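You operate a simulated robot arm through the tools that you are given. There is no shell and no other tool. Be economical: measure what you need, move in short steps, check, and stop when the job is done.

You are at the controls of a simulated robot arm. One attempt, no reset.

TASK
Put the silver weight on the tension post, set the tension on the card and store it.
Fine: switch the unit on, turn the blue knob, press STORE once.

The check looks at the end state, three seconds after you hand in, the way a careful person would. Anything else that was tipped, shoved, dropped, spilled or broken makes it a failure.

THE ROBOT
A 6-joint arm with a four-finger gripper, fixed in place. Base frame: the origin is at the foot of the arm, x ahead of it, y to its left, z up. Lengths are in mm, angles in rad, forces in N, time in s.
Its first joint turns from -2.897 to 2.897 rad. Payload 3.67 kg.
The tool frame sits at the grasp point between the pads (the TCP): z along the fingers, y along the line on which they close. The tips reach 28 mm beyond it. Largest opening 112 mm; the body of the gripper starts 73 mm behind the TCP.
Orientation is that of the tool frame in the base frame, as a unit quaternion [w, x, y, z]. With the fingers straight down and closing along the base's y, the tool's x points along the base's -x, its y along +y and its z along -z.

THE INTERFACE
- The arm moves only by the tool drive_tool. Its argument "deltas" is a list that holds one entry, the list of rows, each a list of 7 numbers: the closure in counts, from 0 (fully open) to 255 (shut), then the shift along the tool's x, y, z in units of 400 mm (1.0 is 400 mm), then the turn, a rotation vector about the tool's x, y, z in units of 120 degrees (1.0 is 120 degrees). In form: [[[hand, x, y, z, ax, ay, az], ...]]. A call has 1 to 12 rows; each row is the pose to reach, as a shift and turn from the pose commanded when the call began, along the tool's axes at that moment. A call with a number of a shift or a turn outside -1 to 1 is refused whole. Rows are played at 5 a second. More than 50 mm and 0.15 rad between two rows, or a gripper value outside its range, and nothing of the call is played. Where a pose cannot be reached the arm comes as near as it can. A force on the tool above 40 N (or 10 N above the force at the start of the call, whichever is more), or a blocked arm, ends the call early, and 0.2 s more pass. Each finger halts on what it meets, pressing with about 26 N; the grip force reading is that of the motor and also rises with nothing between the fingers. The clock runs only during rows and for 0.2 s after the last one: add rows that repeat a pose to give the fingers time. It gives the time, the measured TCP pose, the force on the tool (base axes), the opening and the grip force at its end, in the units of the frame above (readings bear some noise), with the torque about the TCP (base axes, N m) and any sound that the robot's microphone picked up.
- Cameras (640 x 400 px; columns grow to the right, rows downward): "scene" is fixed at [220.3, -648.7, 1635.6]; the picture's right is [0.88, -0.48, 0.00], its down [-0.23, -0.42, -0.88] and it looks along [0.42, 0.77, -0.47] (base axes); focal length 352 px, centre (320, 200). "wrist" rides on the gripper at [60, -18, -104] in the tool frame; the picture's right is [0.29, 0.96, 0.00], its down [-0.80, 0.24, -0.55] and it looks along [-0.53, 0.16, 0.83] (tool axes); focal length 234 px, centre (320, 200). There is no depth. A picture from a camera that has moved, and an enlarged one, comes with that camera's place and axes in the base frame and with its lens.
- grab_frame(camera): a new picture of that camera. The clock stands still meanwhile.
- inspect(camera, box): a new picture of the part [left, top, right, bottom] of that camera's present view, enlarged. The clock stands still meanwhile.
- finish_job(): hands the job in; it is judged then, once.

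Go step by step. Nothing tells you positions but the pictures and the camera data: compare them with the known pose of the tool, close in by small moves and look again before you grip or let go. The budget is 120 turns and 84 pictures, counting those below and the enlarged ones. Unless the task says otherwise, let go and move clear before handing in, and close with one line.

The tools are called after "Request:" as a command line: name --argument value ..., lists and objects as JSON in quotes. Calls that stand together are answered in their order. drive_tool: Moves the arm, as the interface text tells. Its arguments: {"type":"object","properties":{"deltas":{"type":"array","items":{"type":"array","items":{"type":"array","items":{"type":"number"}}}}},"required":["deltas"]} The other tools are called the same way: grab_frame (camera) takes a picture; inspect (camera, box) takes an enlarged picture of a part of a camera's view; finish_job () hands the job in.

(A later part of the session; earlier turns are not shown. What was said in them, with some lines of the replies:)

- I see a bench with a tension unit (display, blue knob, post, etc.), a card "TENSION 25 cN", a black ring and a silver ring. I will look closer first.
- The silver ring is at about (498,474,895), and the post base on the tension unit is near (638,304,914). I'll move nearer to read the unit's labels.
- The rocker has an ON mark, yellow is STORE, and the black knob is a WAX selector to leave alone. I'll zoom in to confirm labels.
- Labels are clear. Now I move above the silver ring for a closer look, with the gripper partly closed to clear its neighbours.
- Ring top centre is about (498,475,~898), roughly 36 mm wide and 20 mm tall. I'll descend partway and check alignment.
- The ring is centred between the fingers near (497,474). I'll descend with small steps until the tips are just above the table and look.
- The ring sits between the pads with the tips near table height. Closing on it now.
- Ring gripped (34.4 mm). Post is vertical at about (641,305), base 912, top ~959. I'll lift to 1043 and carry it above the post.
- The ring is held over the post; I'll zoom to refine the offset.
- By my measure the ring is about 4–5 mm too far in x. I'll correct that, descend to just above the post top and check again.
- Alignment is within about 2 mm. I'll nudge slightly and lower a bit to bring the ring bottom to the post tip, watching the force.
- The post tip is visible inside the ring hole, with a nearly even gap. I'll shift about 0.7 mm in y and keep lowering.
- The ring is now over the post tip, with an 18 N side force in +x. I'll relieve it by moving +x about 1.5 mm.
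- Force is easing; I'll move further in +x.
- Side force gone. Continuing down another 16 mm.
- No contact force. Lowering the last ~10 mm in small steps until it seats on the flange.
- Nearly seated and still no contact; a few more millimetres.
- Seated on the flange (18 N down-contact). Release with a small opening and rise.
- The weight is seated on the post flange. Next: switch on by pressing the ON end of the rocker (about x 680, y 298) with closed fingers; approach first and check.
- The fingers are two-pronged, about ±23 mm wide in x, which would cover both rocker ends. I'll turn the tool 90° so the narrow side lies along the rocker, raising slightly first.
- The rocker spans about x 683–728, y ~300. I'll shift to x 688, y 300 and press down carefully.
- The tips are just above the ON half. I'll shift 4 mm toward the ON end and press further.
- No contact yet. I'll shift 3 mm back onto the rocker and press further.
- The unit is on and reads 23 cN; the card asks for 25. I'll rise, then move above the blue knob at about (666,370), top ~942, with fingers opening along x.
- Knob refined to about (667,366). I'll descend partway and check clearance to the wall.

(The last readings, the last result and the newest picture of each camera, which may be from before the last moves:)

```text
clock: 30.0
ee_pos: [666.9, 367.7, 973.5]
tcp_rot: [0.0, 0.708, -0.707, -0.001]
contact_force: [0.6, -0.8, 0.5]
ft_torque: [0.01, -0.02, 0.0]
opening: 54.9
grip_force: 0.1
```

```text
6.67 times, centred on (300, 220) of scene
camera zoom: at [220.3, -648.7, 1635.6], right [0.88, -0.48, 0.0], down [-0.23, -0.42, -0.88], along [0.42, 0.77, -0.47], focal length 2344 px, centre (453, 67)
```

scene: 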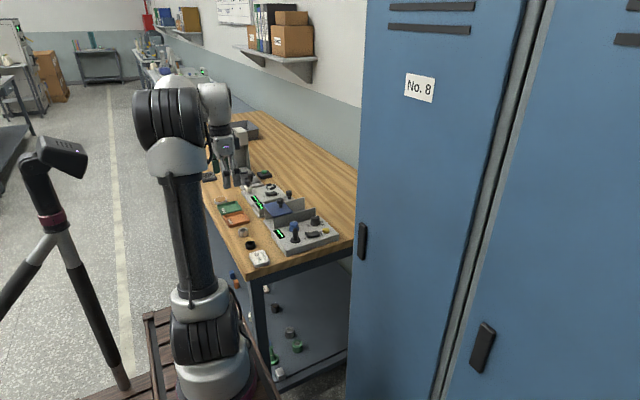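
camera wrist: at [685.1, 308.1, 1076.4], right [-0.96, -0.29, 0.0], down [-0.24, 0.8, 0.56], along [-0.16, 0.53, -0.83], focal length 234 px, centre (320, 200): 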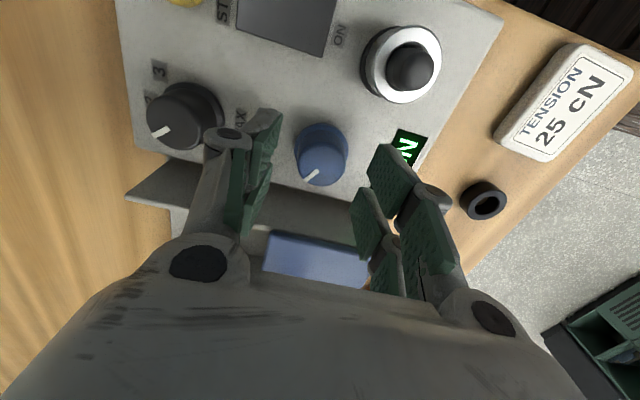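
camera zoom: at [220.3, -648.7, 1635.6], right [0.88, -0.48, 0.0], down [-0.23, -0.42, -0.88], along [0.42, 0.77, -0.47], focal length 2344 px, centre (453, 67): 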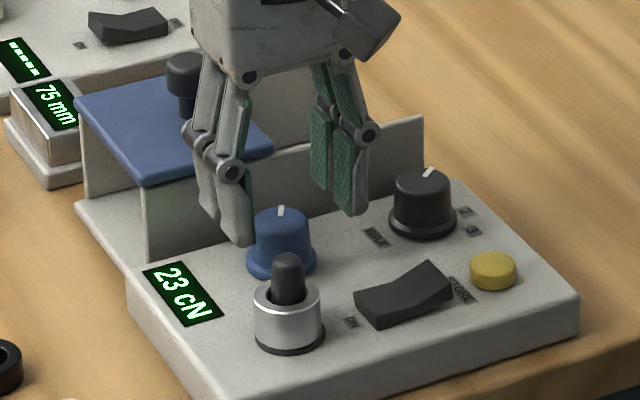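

Knob is centred between the fingers and the wall is about 20 mm clear. Descending to grip height and closing on the knob.

Request:
drive_tool --deltas '[[[130, 0, 0, 0.02, 0, 0, 0], [130, 0, 0, 0.04, 0, 0, 0], [130, 0, 0, 0.055, 0, 0, 0], [130, 0, 0, 0.055, 0, 0, 0]]]'

Request:
drive_tool --deltas '[[[170, 0, 0, 0, 0, 0, 0], [200, 0, 0, 0, 0, 0, 0], [230, 0, 0, 0, 0, 0, 0], [230, 0, 0, 0, 0, 0, 0]]]'

Request:
inspect --camera "scene" --box '[260, 190, 340, 250]'

Request:
inspect --camera "wrist" --box '[240, 100, 440, 260]'

```text
clock: 31.0
ee_pos: [666.2, 366.6, 951.1]
tcp_rot: [-0.001, 0.707, -0.707, 0.0]
contact_force: [0.2, -0.2, 0.1]
ft_torque: [-0.01, -0.03, 0.01]
opening: 54.5
grip_force: 0.0
```

```text
clock: 32.0
ee_pos: [665.8, 366.4, 950.9]
tcp_rot: [0.0, 0.708, -0.706, -0.001]
contact_force: [-14.8, 0.2, -0.7]
ft_torque: [0.02, 0.48, 0.05]
opening: 32.7
grip_force: 44.8
```

```text
6.67 times, centred on (300, 220) of scene
camera zoom: at [220.3, -648.7, 1635.6], right [0.88, -0.48, 0.0], down [-0.23, -0.42, -0.88], along [0.42, 0.77, -0.47], focal length 2344 px, centre (453, 67)
```

zoom: 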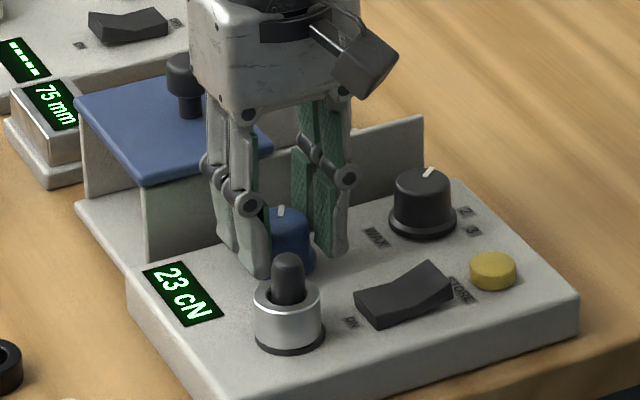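

```text
2.50 times, centred on (340, 180) of wrist
camera zoom: at [683.6, 307.9, 1054.7], right [-0.96, -0.29, 0.0], down [-0.24, 0.8, 0.55], along [-0.16, 0.53, -0.83], focal length 585 px, centre (270, 250)
```

zoom: 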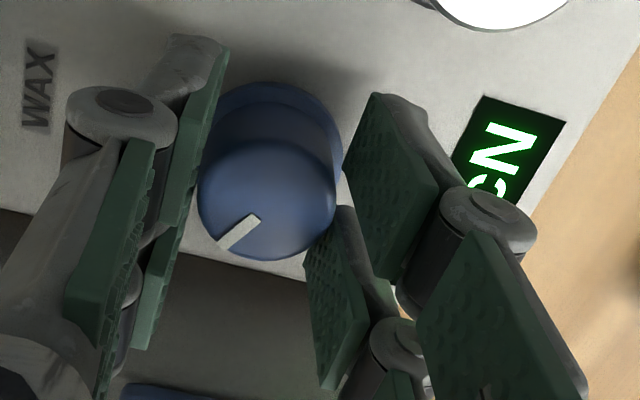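

Gripped (32.7 mm) with a 15 N side load; I'll relieve it with a small -x shift.

Request:
drive_tool --deltas '[[[230, 0, 0.004, 0, 0, 0, 0], [230, 0, 0.004, 0, 0, 0, 0]]]'

```text
clock: 32.6
ee_pos: [664.7, 366.6, 951.6]
tcp_rot: [-0.001, 0.707, -0.707, -0.001]
contact_force: [-6.2, -1.2, 2.2]
ft_torque: [-0.76, 0.05, 0.03]
opening: 33.0
grip_force: 45.2
```

Side load is small now. Turning the knob about 6° clockwise and reading the display.

Request:
drive_tool --deltas '[[[230, 0, 0.001, 0, 0, 0, 0.025], [230, 0, 0.001, 0, 0, 0, 0.05], [230, 0, 0.001, 0, 0, 0, 0.05]]]'

Request:
inspect --camera "scene" --box '[260, 190, 340, 250]'

```text
clock: 33.4
ee_pos: [664.9, 367.6, 951.6]
tcp_rot: [0.001, -0.669, 0.743, -0.001]
contact_force: [-3.1, -4.1, -3.8]
ft_torque: [0.63, -0.02, 0.0]
opening: 32.3
grip_force: 44.9
```

```text
6.67 times, centred on (300, 220) of scene
camera zoom: at [220.3, -648.7, 1635.6], right [0.88, -0.48, 0.0], down [-0.23, -0.42, -0.88], along [0.42, 0.77, -0.47], focal length 2344 px, centre (453, 67)
```

zoom: 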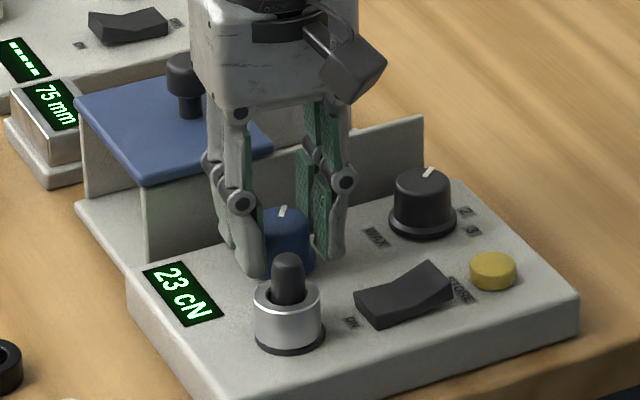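

The pointer moved slightly but it still reads 23. Turning another 9° clockwise.

Request:
drive_tool --deltas '[[[230, 0, 0, 0, 0, 0, 0.025], [230, 0, 0, 0, 0, 0, 0.05], [230, 0, 0, 0, 0, 0, 0.075], [230, 0, 0, 0, 0, 0, 0.075]]]'

Request:
inspect --camera "scene" --box '[270, 205, 310, 235]'

```text
clock: 34.4
ee_pos: [663.8, 367.0, 951.3]
tcp_rot: [-0.001, -0.609, 0.793, 0.001]
contact_force: [-13.5, 0.2, -4.7]
ft_torque: [-0.19, 0.51, 0.04]
opening: 32.7
grip_force: 45.1
```

```text
13.33 times, centred on (290, 220) of scene
camera zoom: at [220.3, -648.7, 1635.6], right [0.88, -0.48, 0.0], down [-0.23, -0.42, -0.88], along [0.42, 0.77, -0.47], focal length 4687 px, centre (720, -67)
```

zoom: 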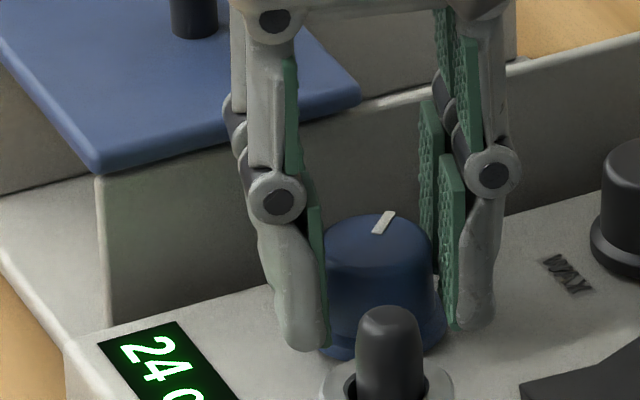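

It reads 24 cN. Another 8° clockwise.

Request:
drive_tool --deltas '[[[230, 0, 0.001, 0, 0, 0, 0.025], [230, 0, 0.002, 0, 0, 0, 0.05], [230, 0, 0.002, 0, 0, 0, 0.067], [230, 0, 0.002, 0, 0, 0, 0.067]]]'

Request:
inspect --camera "scene" --box '[270, 205, 310, 235]'

```text
clock: 35.4
ee_pos: [663.0, 367.9, 950.6]
tcp_rot: [0.001, -0.552, 0.834, 0.0]
contact_force: [-8.0, 6.0, -11.9]
ft_torque: [-0.03, 0.17, 0.03]
opening: 33.0
grip_force: 45.0
```

```text
13.33 times, centred on (290, 220) of scene
camera zoom: at [220.3, -648.7, 1635.6], right [0.88, -0.48, 0.0], down [-0.23, -0.42, -0.88], along [0.42, 0.77, -0.47], focal length 4687 px, centre (720, -67)
```

zoom: 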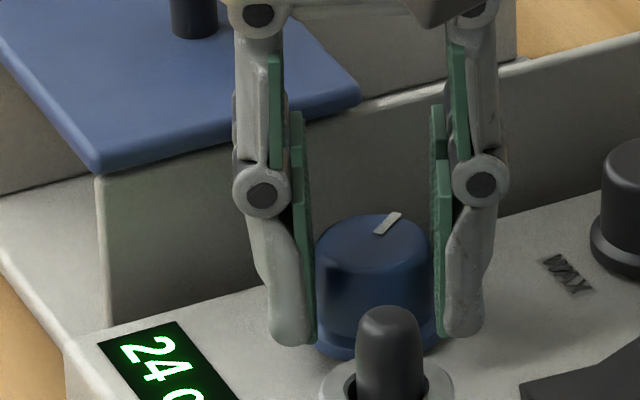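

Still 24. Another 5°.

Request:
drive_tool --deltas '[[[230, 0, 0.001, -0.002, 0, 0, 0.02], [230, 0, 0.001, -0.002, 0, 0, 0.04], [230, 0, 0.001, -0.002, 0, 0, 0.04]]]'

Request:
inspect --camera "scene" --box '[270, 205, 310, 235]'

```text
clock: 36.2
ee_pos: [663.5, 367.4, 951.8]
tcp_rot: [0.0, -0.517, 0.856, 0.0]
contact_force: [-2.4, 7.2, -26.2]
ft_torque: [0.57, -0.23, -0.02]
opening: 32.8
grip_force: 45.3
```

```text
13.33 times, centred on (290, 220) of scene
camera zoom: at [220.3, -648.7, 1635.6], right [0.88, -0.48, 0.0], down [-0.23, -0.42, -0.88], along [0.42, 0.77, -0.47], focal length 4687 px, centre (720, -67)
```

zoom: 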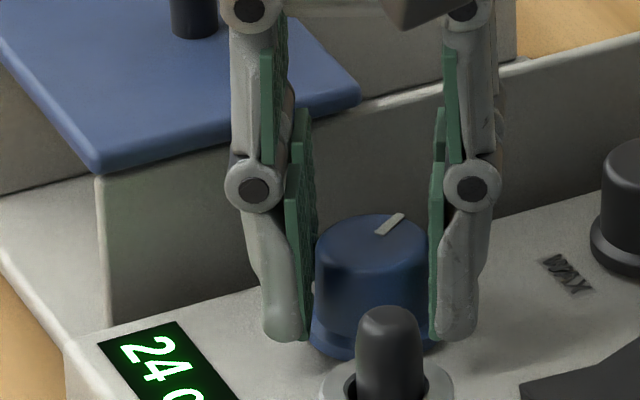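

Still 24, and I'm pulling the knob up slightly; I'll lower 1.5 mm to relieve that and turn 4° more.

Request:
drive_tool --deltas '[[[230, 0, 0, 0.004, 0, 0, 0.0], [230, 0, 0, 0.005, 0, 0, 0.018], [230, 0, 0, 0.005, 0, 0, 0.033], [230, 0, 0, 0.005, 0, 0, 0.033]]]'

Request:
inspect --camera "scene" --box '[270, 205, 310, 235]'

```text
clock: 37.2
ee_pos: [664.0, 367.8, 950.9]
tcp_rot: [0.001, -0.486, 0.874, 0.001]
contact_force: [-6.2, -4.7, 8.0]
ft_torque: [-0.74, 0.55, -0.02]
opening: 32.7
grip_force: 44.9
```

```text
13.33 times, centred on (290, 220) of scene
camera zoom: at [220.3, -648.7, 1635.6], right [0.88, -0.48, 0.0], down [-0.23, -0.42, -0.88], along [0.42, 0.77, -0.47], focal length 4687 px, centre (720, -67)
```

zoom: 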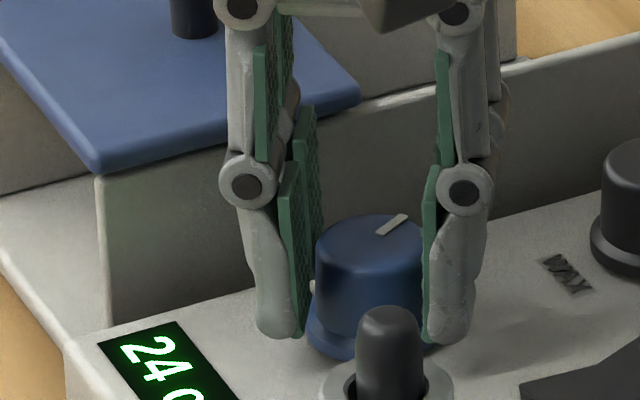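

Continue another 5°.

Request:
drive_tool --deltas '[[[230, 0, 0, 0, 0, 0, 0.02], [230, 0, 0, 0, 0, 0, 0.04], [230, 0, 0, 0, 0, 0, 0.04]]]'

Request:
inspect --camera "scene" --box '[270, 205, 310, 235]'

```text
clock: 38.0
ee_pos: [663.1, 368.1, 951.7]
tcp_rot: [0.002, -0.45, 0.893, 0.001]
contact_force: [-1.8, -3.4, 16.9]
ft_torque: [-0.24, 0.1, 0.0]
opening: 32.5
grip_force: 44.6
```

```text
13.33 times, centred on (290, 220) of scene
camera zoom: at [220.3, -648.7, 1635.6], right [0.88, -0.48, 0.0], down [-0.23, -0.42, -0.88], along [0.42, 0.77, -0.47], focal length 4687 px, centre (720, -67)
```

zoom: 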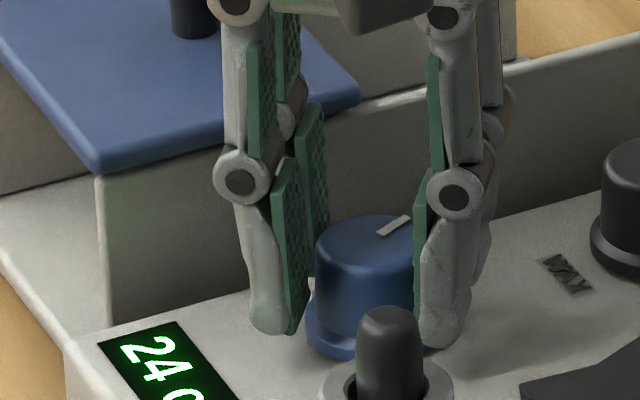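

The knob follows (about 34° turned so far); the step per cN is larger than I assumed. Continuing 5° at a time, watching wall clearance.

Request:
drive_tool --deltas '[[[230, 0, 0, -0.002, 0, 0, 0.02], [230, 0, 0, -0.003, 0, 0, 0.04], [230, 0, 0, -0.003, 0, 0, 0.04]]]'

Request:
inspect --camera "scene" --box '[270, 205, 310, 235]'

```text
clock: 38.8
ee_pos: [663.6, 368.0, 950.8]
tcp_rot: [0.001, -0.411, 0.912, 0.001]
contact_force: [0.9, 2.7, 11.1]
ft_torque: [0.87, -0.62, 0.02]
opening: 32.6
grip_force: 44.7
```

```text
13.33 times, centred on (290, 220) of scene
camera zoom: at [220.3, -648.7, 1635.6], right [0.88, -0.48, 0.0], down [-0.23, -0.42, -0.88], along [0.42, 0.77, -0.47], focal length 4687 px, centre (720, -67)
```

zoom: 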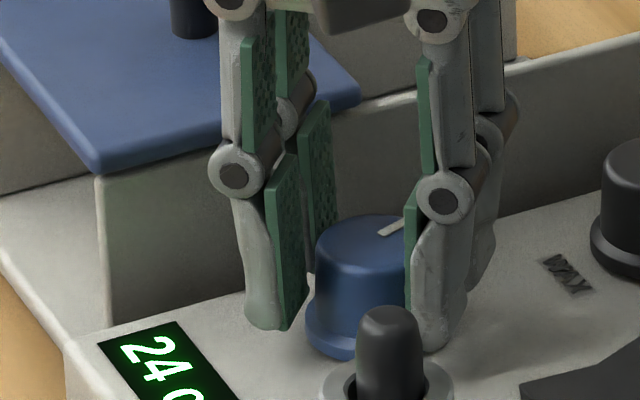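

Still 24. Another 5°.

Request:
drive_tool --deltas '[[[230, 0, 0, -0.001, 0, 0, 0.02], [230, 0, 0, -0.001, 0, 0, 0.04], [230, 0, 0, -0.001, 0, 0, 0.04]]]'

Request:
inspect --camera "scene" --box '[270, 205, 310, 235]'

```text
clock: 39.6
ee_pos: [663.1, 368.4, 950.4]
tcp_rot: [0.0, -0.373, 0.928, 0.001]
contact_force: [-1.1, 12.0, -5.7]
ft_torque: [0.94, -0.54, 0.0]
opening: 32.8
grip_force: 44.6
```

```text
13.33 times, centred on (290, 220) of scene
camera zoom: at [220.3, -648.7, 1635.6], right [0.88, -0.48, 0.0], down [-0.23, -0.42, -0.88], along [0.42, 0.77, -0.47], focal length 4687 px, centre (720, -67)
```

zoom: 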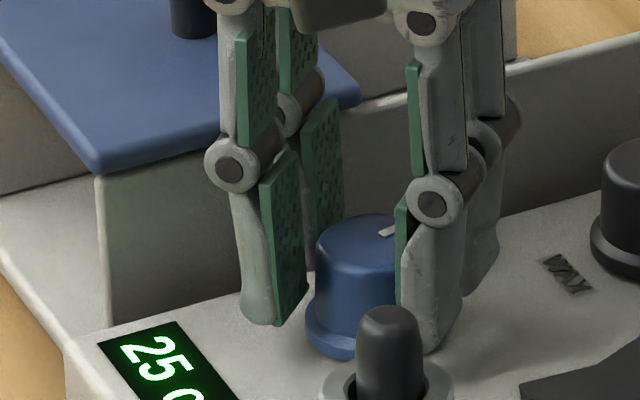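

It reads 25 cN. I'll turn 5° more to get away from the switching boundary, then check.

Request:
drive_tool --deltas '[[[230, 0, 0, 0, 0, 0, 0.02], [230, 0, 0, 0, 0, 0, 0.045], [230, 0, 0, 0, 0, 0, 0.045]]]'

Request:
inspect --camera "scene" --box '[270, 205, 310, 235]'

```text
clock: 40.4
ee_pos: [662.3, 368.6, 950.9]
tcp_rot: [-0.002, -0.329, 0.944, 0.0]
contact_force: [-6.9, 17.1, -11.2]
ft_torque: [0.41, 0.29, 0.04]
opening: 32.9
grip_force: 44.8
```

```text
13.33 times, centred on (290, 220) of scene
camera zoom: at [220.3, -648.7, 1635.6], right [0.88, -0.48, 0.0], down [-0.23, -0.42, -0.88], along [0.42, 0.77, -0.47], focal length 4687 px, centre (720, -67)
```

zoom: 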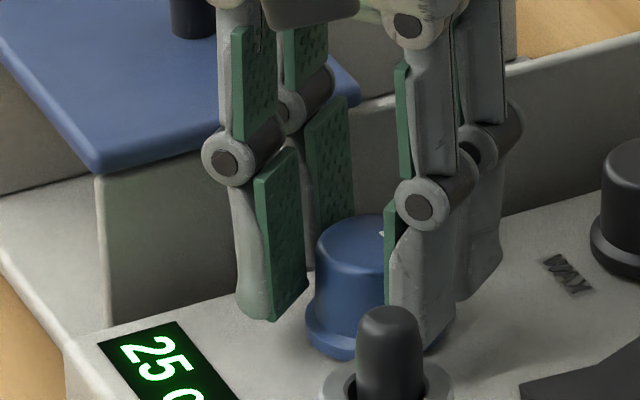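

Stable at 25 cN. I'll open only a little (wall clearance) and lift straight up.

Request:
drive_tool --deltas '[[[195, 0, 0, 0, 0, 0, 0], [180, 0, 0, 0, 0, 0, 0], [168, 0, 0, 0, 0, 0, 0], [168, 0, 0, 0, 0, 0, 0]]]'

Request:
inspect --camera "scene" --box '[260, 190, 340, 250]'

Request:
inspect --camera "wrist" --box '[200, 80, 440, 260]'

```text
clock: 41.4
ee_pos: [664.2, 367.3, 952.7]
tcp_rot: [0.001, -0.329, 0.944, 0.0]
contact_force: [-0.7, 0.4, 0.3]
ft_torque: [0.01, -0.04, 0.01]
opening: 37.8
grip_force: 0.1
```

```text
6.67 times, centred on (300, 220) of scene
camera zoom: at [220.3, -648.7, 1635.6], right [0.88, -0.48, 0.0], down [-0.23, -0.42, -0.88], along [0.42, 0.77, -0.47], focal length 2344 px, centre (453, 67)
```

zoom: 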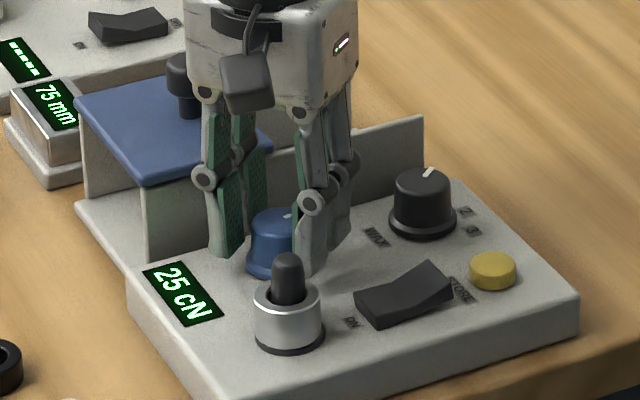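

```text
2.22 times, centred on (320, 170) of wrist
camera zoom: at [628.4, 316.6, 1055.5], right [-0.82, 0.57, 0.0], down [0.48, 0.68, 0.55], along [0.32, 0.46, -0.83], focal length 520 px, centre (320, 267)
```

zoom: 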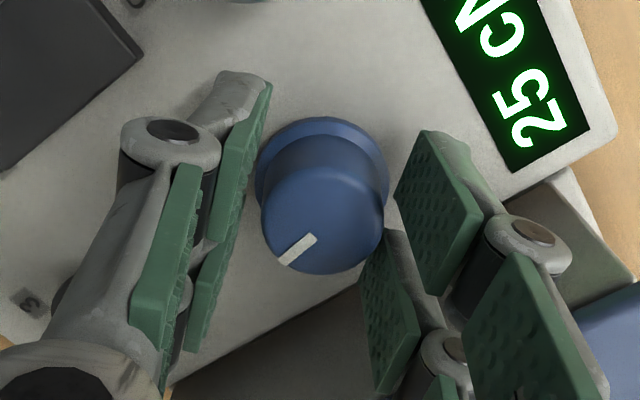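

Released cleanly and display holds 25 cN. Lift and move above STORE, at about (761,299), closing the fingers.

Request:
drive_tool --deltas '[[[168, 0, 0, -0.05, 0, 0, 0], [168, 0, 0, -0.1625, 0, 0, 0], [200, -0.03, -0.09, -0.1625, 0, 0, 0], [255, -0.06, -0.18, -0.1625, 0, 0, 0], [255, -0.093, -0.281, -0.1625, 0, 0, 0], [255, -0.093, -0.281, -0.0875, 0, 0, 0], [255, -0.093, -0.281, -0.0875, 0, 0, 0]]]'

Request:
inspect --camera "scene" --box '[265, 195, 345, 255]'

Request:
inspect --camera "wrist" --box '[200, 80, 440, 260]'

```text
clock: 43.0
ee_pos: [762.3, 302.9, 985.4]
tcp_rot: [-0.001, -0.329, 0.944, 0.0]
contact_force: [0.1, 0.0, 0.0]
ft_torque: [-0.01, -0.02, 0.02]
opening: 0.0
grip_force: 26.0
```

```text
6.67 times, centred on (305, 225) of scene
camera zoom: at [220.3, -648.7, 1635.6], right [0.88, -0.48, 0.0], down [-0.23, -0.42, -0.88], along [0.42, 0.77, -0.47], focal length 2344 px, centre (420, 33)
```

zoom: 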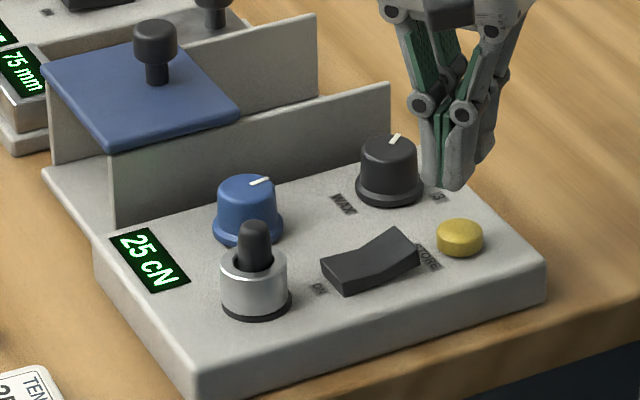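

```text
2.22 times, centred on (320, 170) of wrist
camera zoom: at [727.1, 252.1, 1089.0], right [-0.82, 0.57, 0.0], down [0.48, 0.68, 0.55], along [0.32, 0.46, -0.83], focal length 520 px, centre (320, 267)
```

zoom: 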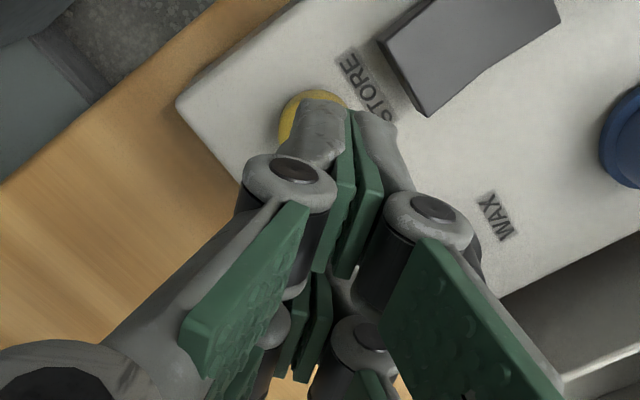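

Button is at about (761,297). Small lateral correction, then descend to just above it.

Request:
drive_tool --deltas '[[[255, 0, -0.009, 0.04, 0, 0, 0], [255, 0, -0.009, 0.0725, 0, 0, 0], [255, 0, -0.009, 0.0725, 0, 0, 0]]]'

Request:
inspect --camera "scene" --box '[265, 195, 345, 255]'

```text
clock: 43.8
ee_pos: [763.7, 300.6, 956.1]
tcp_rot: [-0.001, -0.33, 0.944, 0.0]
contact_force: [0.2, 0.7, -0.6]
ft_torque: [0.02, 0.02, 0.01]
opening: 0.0
grip_force: 26.1
```

```text
6.67 times, centred on (305, 225) of scene
camera zoom: at [220.3, -648.7, 1635.6], right [0.88, -0.48, 0.0], down [-0.23, -0.42, -0.88], along [0.42, 0.77, -0.47], focal length 2344 px, centre (420, 33)
```

zoom: 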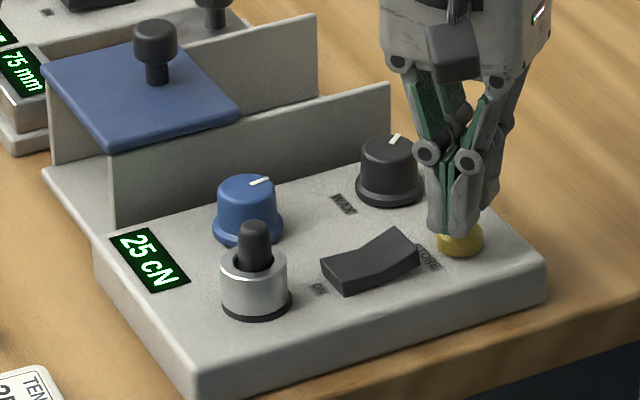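

Aligned just above the button. Pressing down in small steps.

Request:
drive_tool --deltas '[[[255, 0, 0, 0.005, 0, 0, 0], [255, 0, 0, 0.01, 0, 0, 0], [255, 0, 0, 0.0125, 0, 0, 0], [255, 0, 0, 0.015, 0, 0, 0], [255, 0, 0, 0.0175, 0, 0, 0]]]'

Request:
inspect --camera "scene" --box '[265, 195, 345, 255]'

```text
clock: 45.0
ee_pos: [764.3, 299.6, 951.4]
tcp_rot: [-0.001, -0.329, 0.944, 0.0]
contact_force: [-0.1, -0.6, -0.2]
ft_torque: [-0.03, 0.03, -0.01]
opening: 0.0
grip_force: 25.8
```

```text
6.67 times, centred on (305, 225) of scene
camera zoom: at [220.3, -648.7, 1635.6], right [0.88, -0.48, 0.0], down [-0.23, -0.42, -0.88], along [0.42, 0.77, -0.47], focal length 2344 px, centre (420, 33)
```

zoom: 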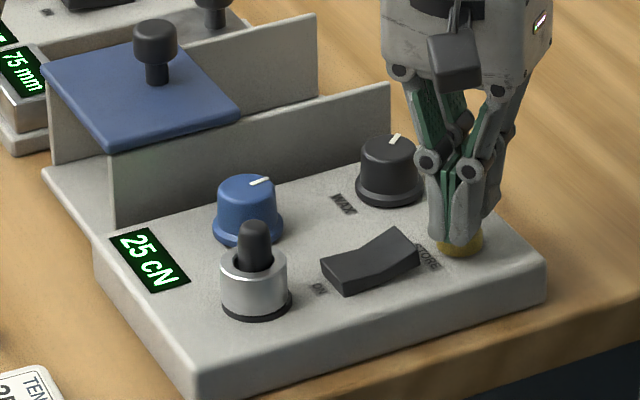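

No contact yet; pressing further.

Request:
drive_tool --deltas '[[[255, 0, 0, 0.0025, 0, 0, 0], [255, 0, 0, 0.005, 0, 0, 0], [255, 0, 0, 0.0075, 0, 0, 0], [255, 0, 0, 0.01, 0, 0, 0]]]'

Request:
inspect --camera "scene" --box '[265, 195, 345, 255]'

```text
clock: 46.0
ee_pos: [765.6, 301.0, 948.2]
tcp_rot: [0.0, -0.33, 0.944, 0.0]
contact_force: [1.1, 0.1, 0.3]
ft_torque: [0.0, 0.01, -0.04]
opening: 6.1
grip_force: 35.7
```

```text
6.67 times, centred on (305, 225) of scene
camera zoom: at [220.3, -648.7, 1635.6], right [0.88, -0.48, 0.0], down [-0.23, -0.42, -0.88], along [0.42, 0.77, -0.47], focal length 2344 px, centre (420, 33)
```

zoom: 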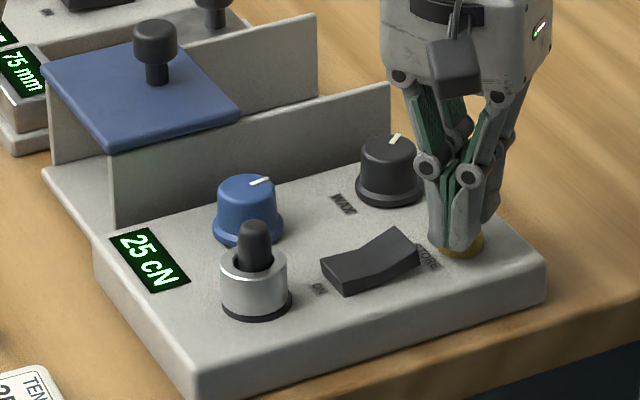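

The fingers were wedged apart 6 mm, so the tips are meeting the button's edge off-centre. I'll back up and re-measure.

Request:
drive_tool --deltas '[[[255, 0, 0, -0.02, 0, 0, 0], [255, 0, 0, -0.06, 0, 0, 0], [255, 0, 0, -0.1, 0, 0, 0], [255, 0, 0, -0.1, 0, 0, 0]]]'

Request:
inspect --camera "scene" --box '[295, 205, 335, 235]'

Request:
inspect --camera "wrist" --box '[240, 80, 400, 200]'

```text
clock: 47.0
ee_pos: [765.0, 299.3, 987.8]
tcp_rot: [0.0, -0.329, 0.944, 0.002]
contact_force: [-0.6, -0.6, -0.5]
ft_torque: [0.03, 0.01, 0.01]
opening: 0.0
grip_force: 35.4
```

```text
13.33 times, centred on (315, 220) of scene
camera zoom: at [220.3, -648.7, 1635.6], right [0.88, -0.48, 0.0], down [-0.23, -0.42, -0.88], along [0.42, 0.77, -0.47], focal length 4687 px, centre (387, -67)
```

zoom: 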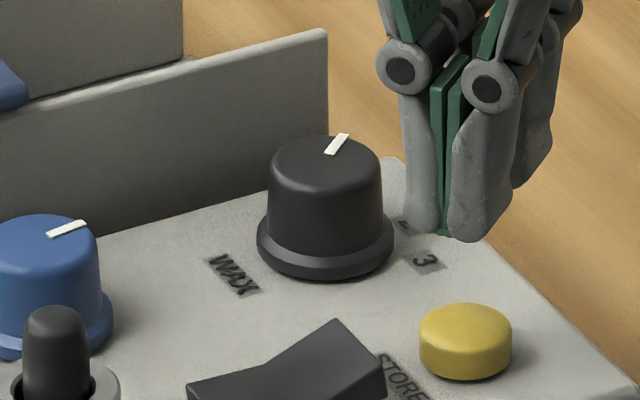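

```text
3.33 times, centred on (320, 140) of wrist
camera zoom: at [730.1, 249.0, 1092.1], right [-0.82, 0.57, 0.0], down [0.48, 0.68, 0.55], along [0.32, 0.46, -0.83], focal length 781 px, centre (320, 400)
```

zoom: 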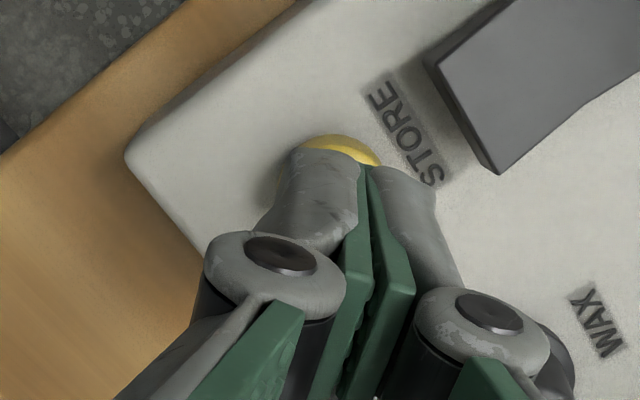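

The tips' seam was right on the button. I'll offset 5 mm so that one solid finger pad presses it, and descend again.

Request:
drive_tool --deltas '[[[255, -0.011, -0.0128, 0.0, 0, 0, 0], [255, -0.011, -0.0128, 0.05, 0, 0, 0], [255, -0.011, -0.0128, 0.08, 0, 0, 0], [255, -0.011, -0.0128, 0.08, 0, 0, 0]]]'

Request:
inspect --camera "scene" --box '[295, 205, 335, 235]'

Request:
inspect --camera "wrist" --box '[240, 80, 400, 200]'

```text
clock: 48.0
ee_pos: [772.5, 298.8, 953.1]
tcp_rot: [-0.001, -0.33, 0.944, 0.001]
contact_force: [0.3, -0.1, -0.9]
ft_torque: [-0.01, 0.01, -0.02]
opening: 0.0
grip_force: 36.0
```

```text
13.33 times, centred on (315, 220) of scene
camera zoom: at [220.3, -648.7, 1635.6], right [0.88, -0.48, 0.0], down [-0.23, -0.42, -0.88], along [0.42, 0.77, -0.47], focal length 4687 px, centre (387, -67)
```

zoom: 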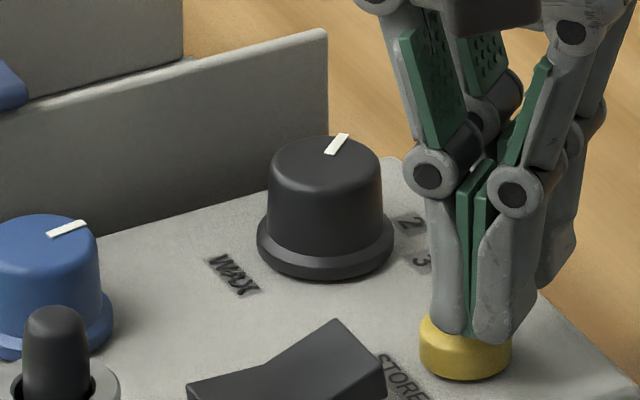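

```text
3.33 times, centred on (320, 140) of wrist
camera zoom: at [737.7, 247.8, 1057.9], right [-0.82, 0.57, 0.0], down [0.48, 0.68, 0.55], along [0.32, 0.46, -0.83], focal length 781 px, centre (320, 400)
```

zoom: 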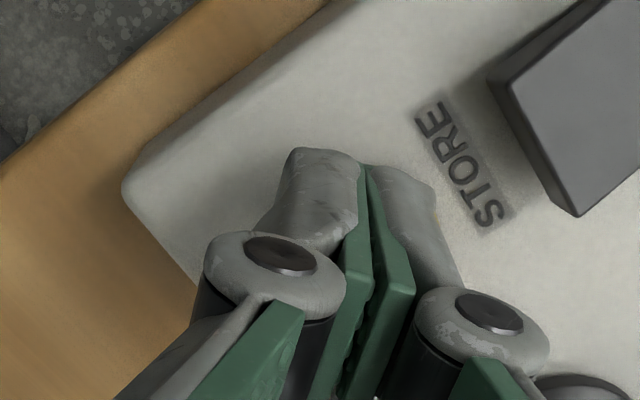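

The near prong is over the button. Pressing down now.

Request:
drive_tool --deltas '[[[255, 0, 0, 0.004, 0, 0, 0], [255, 0, 0, 0.008, 0, 0, 0], [255, 0, 0, 0.012, 0, 0, 0]]]'

Request:
inspect --camera "scene" --box '[265, 200, 345, 260]'

```text
clock: 48.8
ee_pos: [771.1, 299.4, 951.4]
tcp_rot: [-0.001, -0.33, 0.944, 0.0]
contact_force: [-0.7, 0.1, 0.5]
ft_torque: [0.02, -0.01, 0.01]
opening: 0.0
grip_force: 35.7
```

```text
6.67 times, centred on (305, 230) of scene
camera zoom: at [220.3, -648.7, 1635.6], right [0.88, -0.48, 0.0], down [-0.23, -0.42, -0.88], along [0.42, 0.77, -0.47], focal length 2344 px, centre (420, 0)
```

zoom: 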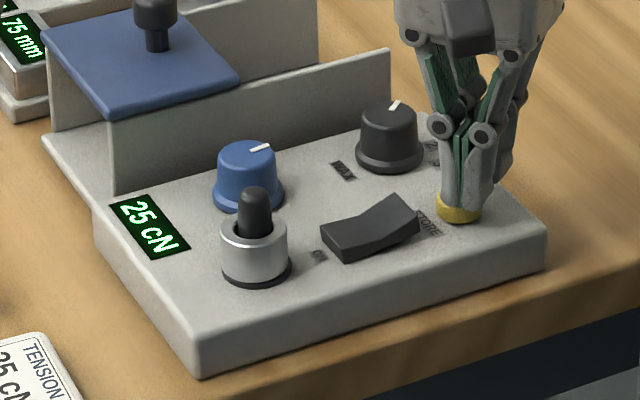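

No contact yet; continuing down by 1 mm steps.

Request:
drive_tool --deltas '[[[255, 0, 0, 0.0025, 0, 0, 0], [255, 0, 0, 0.005, 0, 0, 0], [255, 0, 0, 0.0075, 0, 0, 0]]]'

```text
clock: 49.6
ee_pos: [771.2, 299.3, 947.2]
tcp_rot: [-0.001, -0.33, 0.944, 0.001]
contact_force: [-0.9, 0.4, 0.1]
ft_torque: [0.02, 0.04, -0.01]
opening: 5.7
grip_force: 35.5
```

The opening reads 5.7 again with no force; I'll look at the tips.

Request:
inspect --camera "scene" --box '[301, 211, 333, 235]'

Request:
grab_frame --camera "wrist"

```text
16.00 times, centred on (317, 223) of scene
camera zoom: at [220.3, -648.7, 1635.6], right [0.88, -0.48, 0.0], down [-0.23, -0.42, -0.88], along [0.42, 0.77, -0.47], focal length 5625 px, centre (368, -168)
```

zoom: 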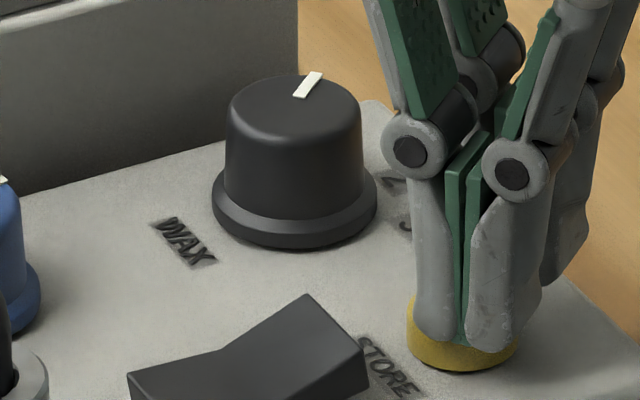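

```text
17 pictures are left
camera wrist: at [736.4, 248.3, 1050.6], right [-0.82, 0.57, 0.0], down [0.48, 0.68, 0.55], along [0.32, 0.46, -0.83], focal length 234 px, centre (320, 200)
```

wrist: 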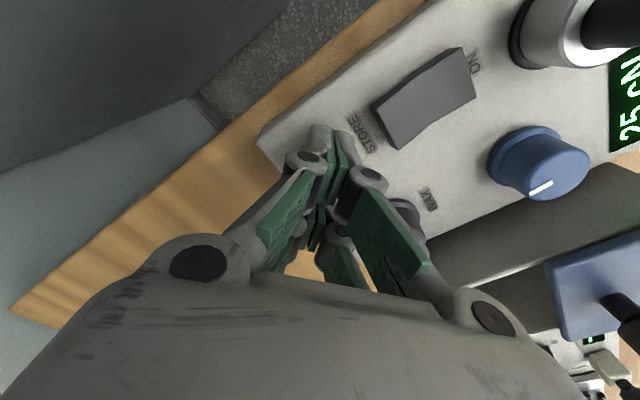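

The tip should be slightly below the button's nominal top. I'll go on down within the same press and watch the force.

Request:
drive_tool --deltas '[[[255, 0, 0, 0.0025, 0, 0, 0], [255, 0, 0, 0.005, 0, 0, 0]]]'

```text
clock: 50.2
ee_pos: [771.3, 298.9, 944.1]
tcp_rot: [0.001, -0.329, 0.944, 0.001]
contact_force: [0.9, -0.2, 2.8]
ft_torque: [0.0, -0.02, 0.0]
opening: 5.9
grip_force: 36.1
heard: click
```

A click was heard: STORE pressed. Now rise straight up and check.

Request:
drive_tool --deltas '[[[255, 0, 0, -0.03, 0, 0, 0], [255, 0, 0, -0.1, 0, 0, 0], [255, 0, 0, -0.2, 0, 0, 0], [255, 0, 0, -0.3, 0, 0, 0], [255, 0, 0, -0.3, 0, 0, 0]]]'

Request:
inspect --camera "scene" --box '[265, 200, 345, 260]'

```text
clock: 51.4
ee_pos: [771.1, 298.8, 1067.5]
tcp_rot: [0.0, -0.33, 0.944, 0.0]
contact_force: [1.0, 1.1, 0.2]
ft_torque: [0.03, 0.03, 0.01]
opening: 0.0
grip_force: 36.3
```

```text
6.67 times, centred on (305, 230) of scene
camera zoom: at [220.3, -648.7, 1635.6], right [0.88, -0.48, 0.0], down [-0.23, -0.42, -0.88], along [0.42, 0.77, -0.47], focal length 2344 px, centre (420, 0)
```

zoom: 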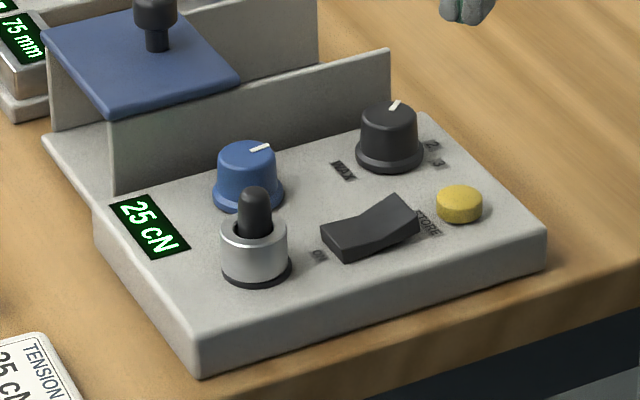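

Click heard, button back up, 25 cN displayed. A close look at the display and the whole bench before handing in.

Request:
inspect --camera "scene" --box '[270, 218, 302, 242]'

Request:
inspect --camera "scene" --box '[200, 160, 360, 280]'

Request:
grab_frame --camera "wrist"

```text
16.00 times, centred on (286, 230) of scene
camera zoom: at [220.3, -648.7, 1635.6], right [0.88, -0.48, 0.0], down [-0.23, -0.42, -0.88], along [0.42, 0.77, -0.47], focal length 5625 px, centre (864, -280)
```

zoom: 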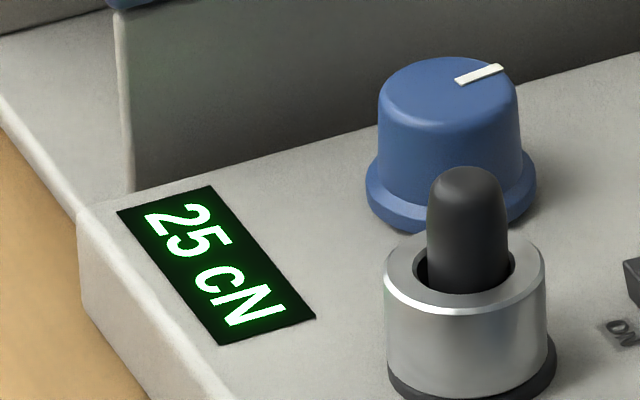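

```text
3.33 times, centred on (280, 220) of scene
camera zoom: at [220.3, -648.7, 1635.6], right [0.88, -0.48, 0.0], down [-0.23, -0.42, -0.88], along [0.42, 0.77, -0.47], focal length 1172 px, centre (453, 133)
```

zoom: 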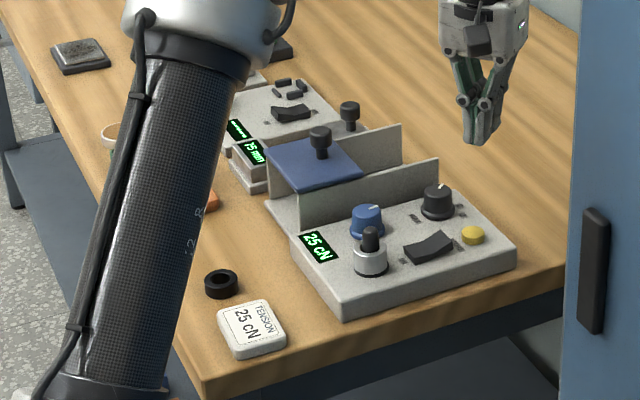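

```text
13 pictures are left
camera wrist: at [735.6, 247.8, 1170.2], right [-0.82, 0.57, 0.0], down [0.48, 0.68, 0.55], along [0.32, 0.46, -0.83], focal length 234 px, centre (320, 200)
```

wrist: 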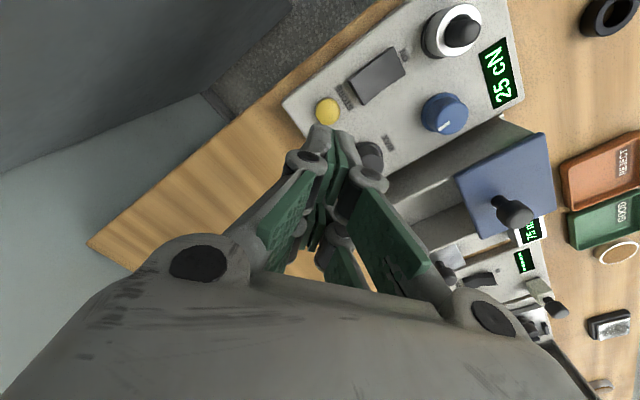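

The weight is seated on the post, the unit reads 25 cN, STORE clicked once and everything else is undisturbed. The arm is clear, so I'm handing in.

Request:
finish_job

```text
The job is handed in.
```

The silver weight is on the tension post, the unit is on and reads 25 cN as on the card, and the job is handed in. I pressed STORE and heard one click, but the display gave no separate sign that the value was stored. An earlier try touched the button's edge with no click.
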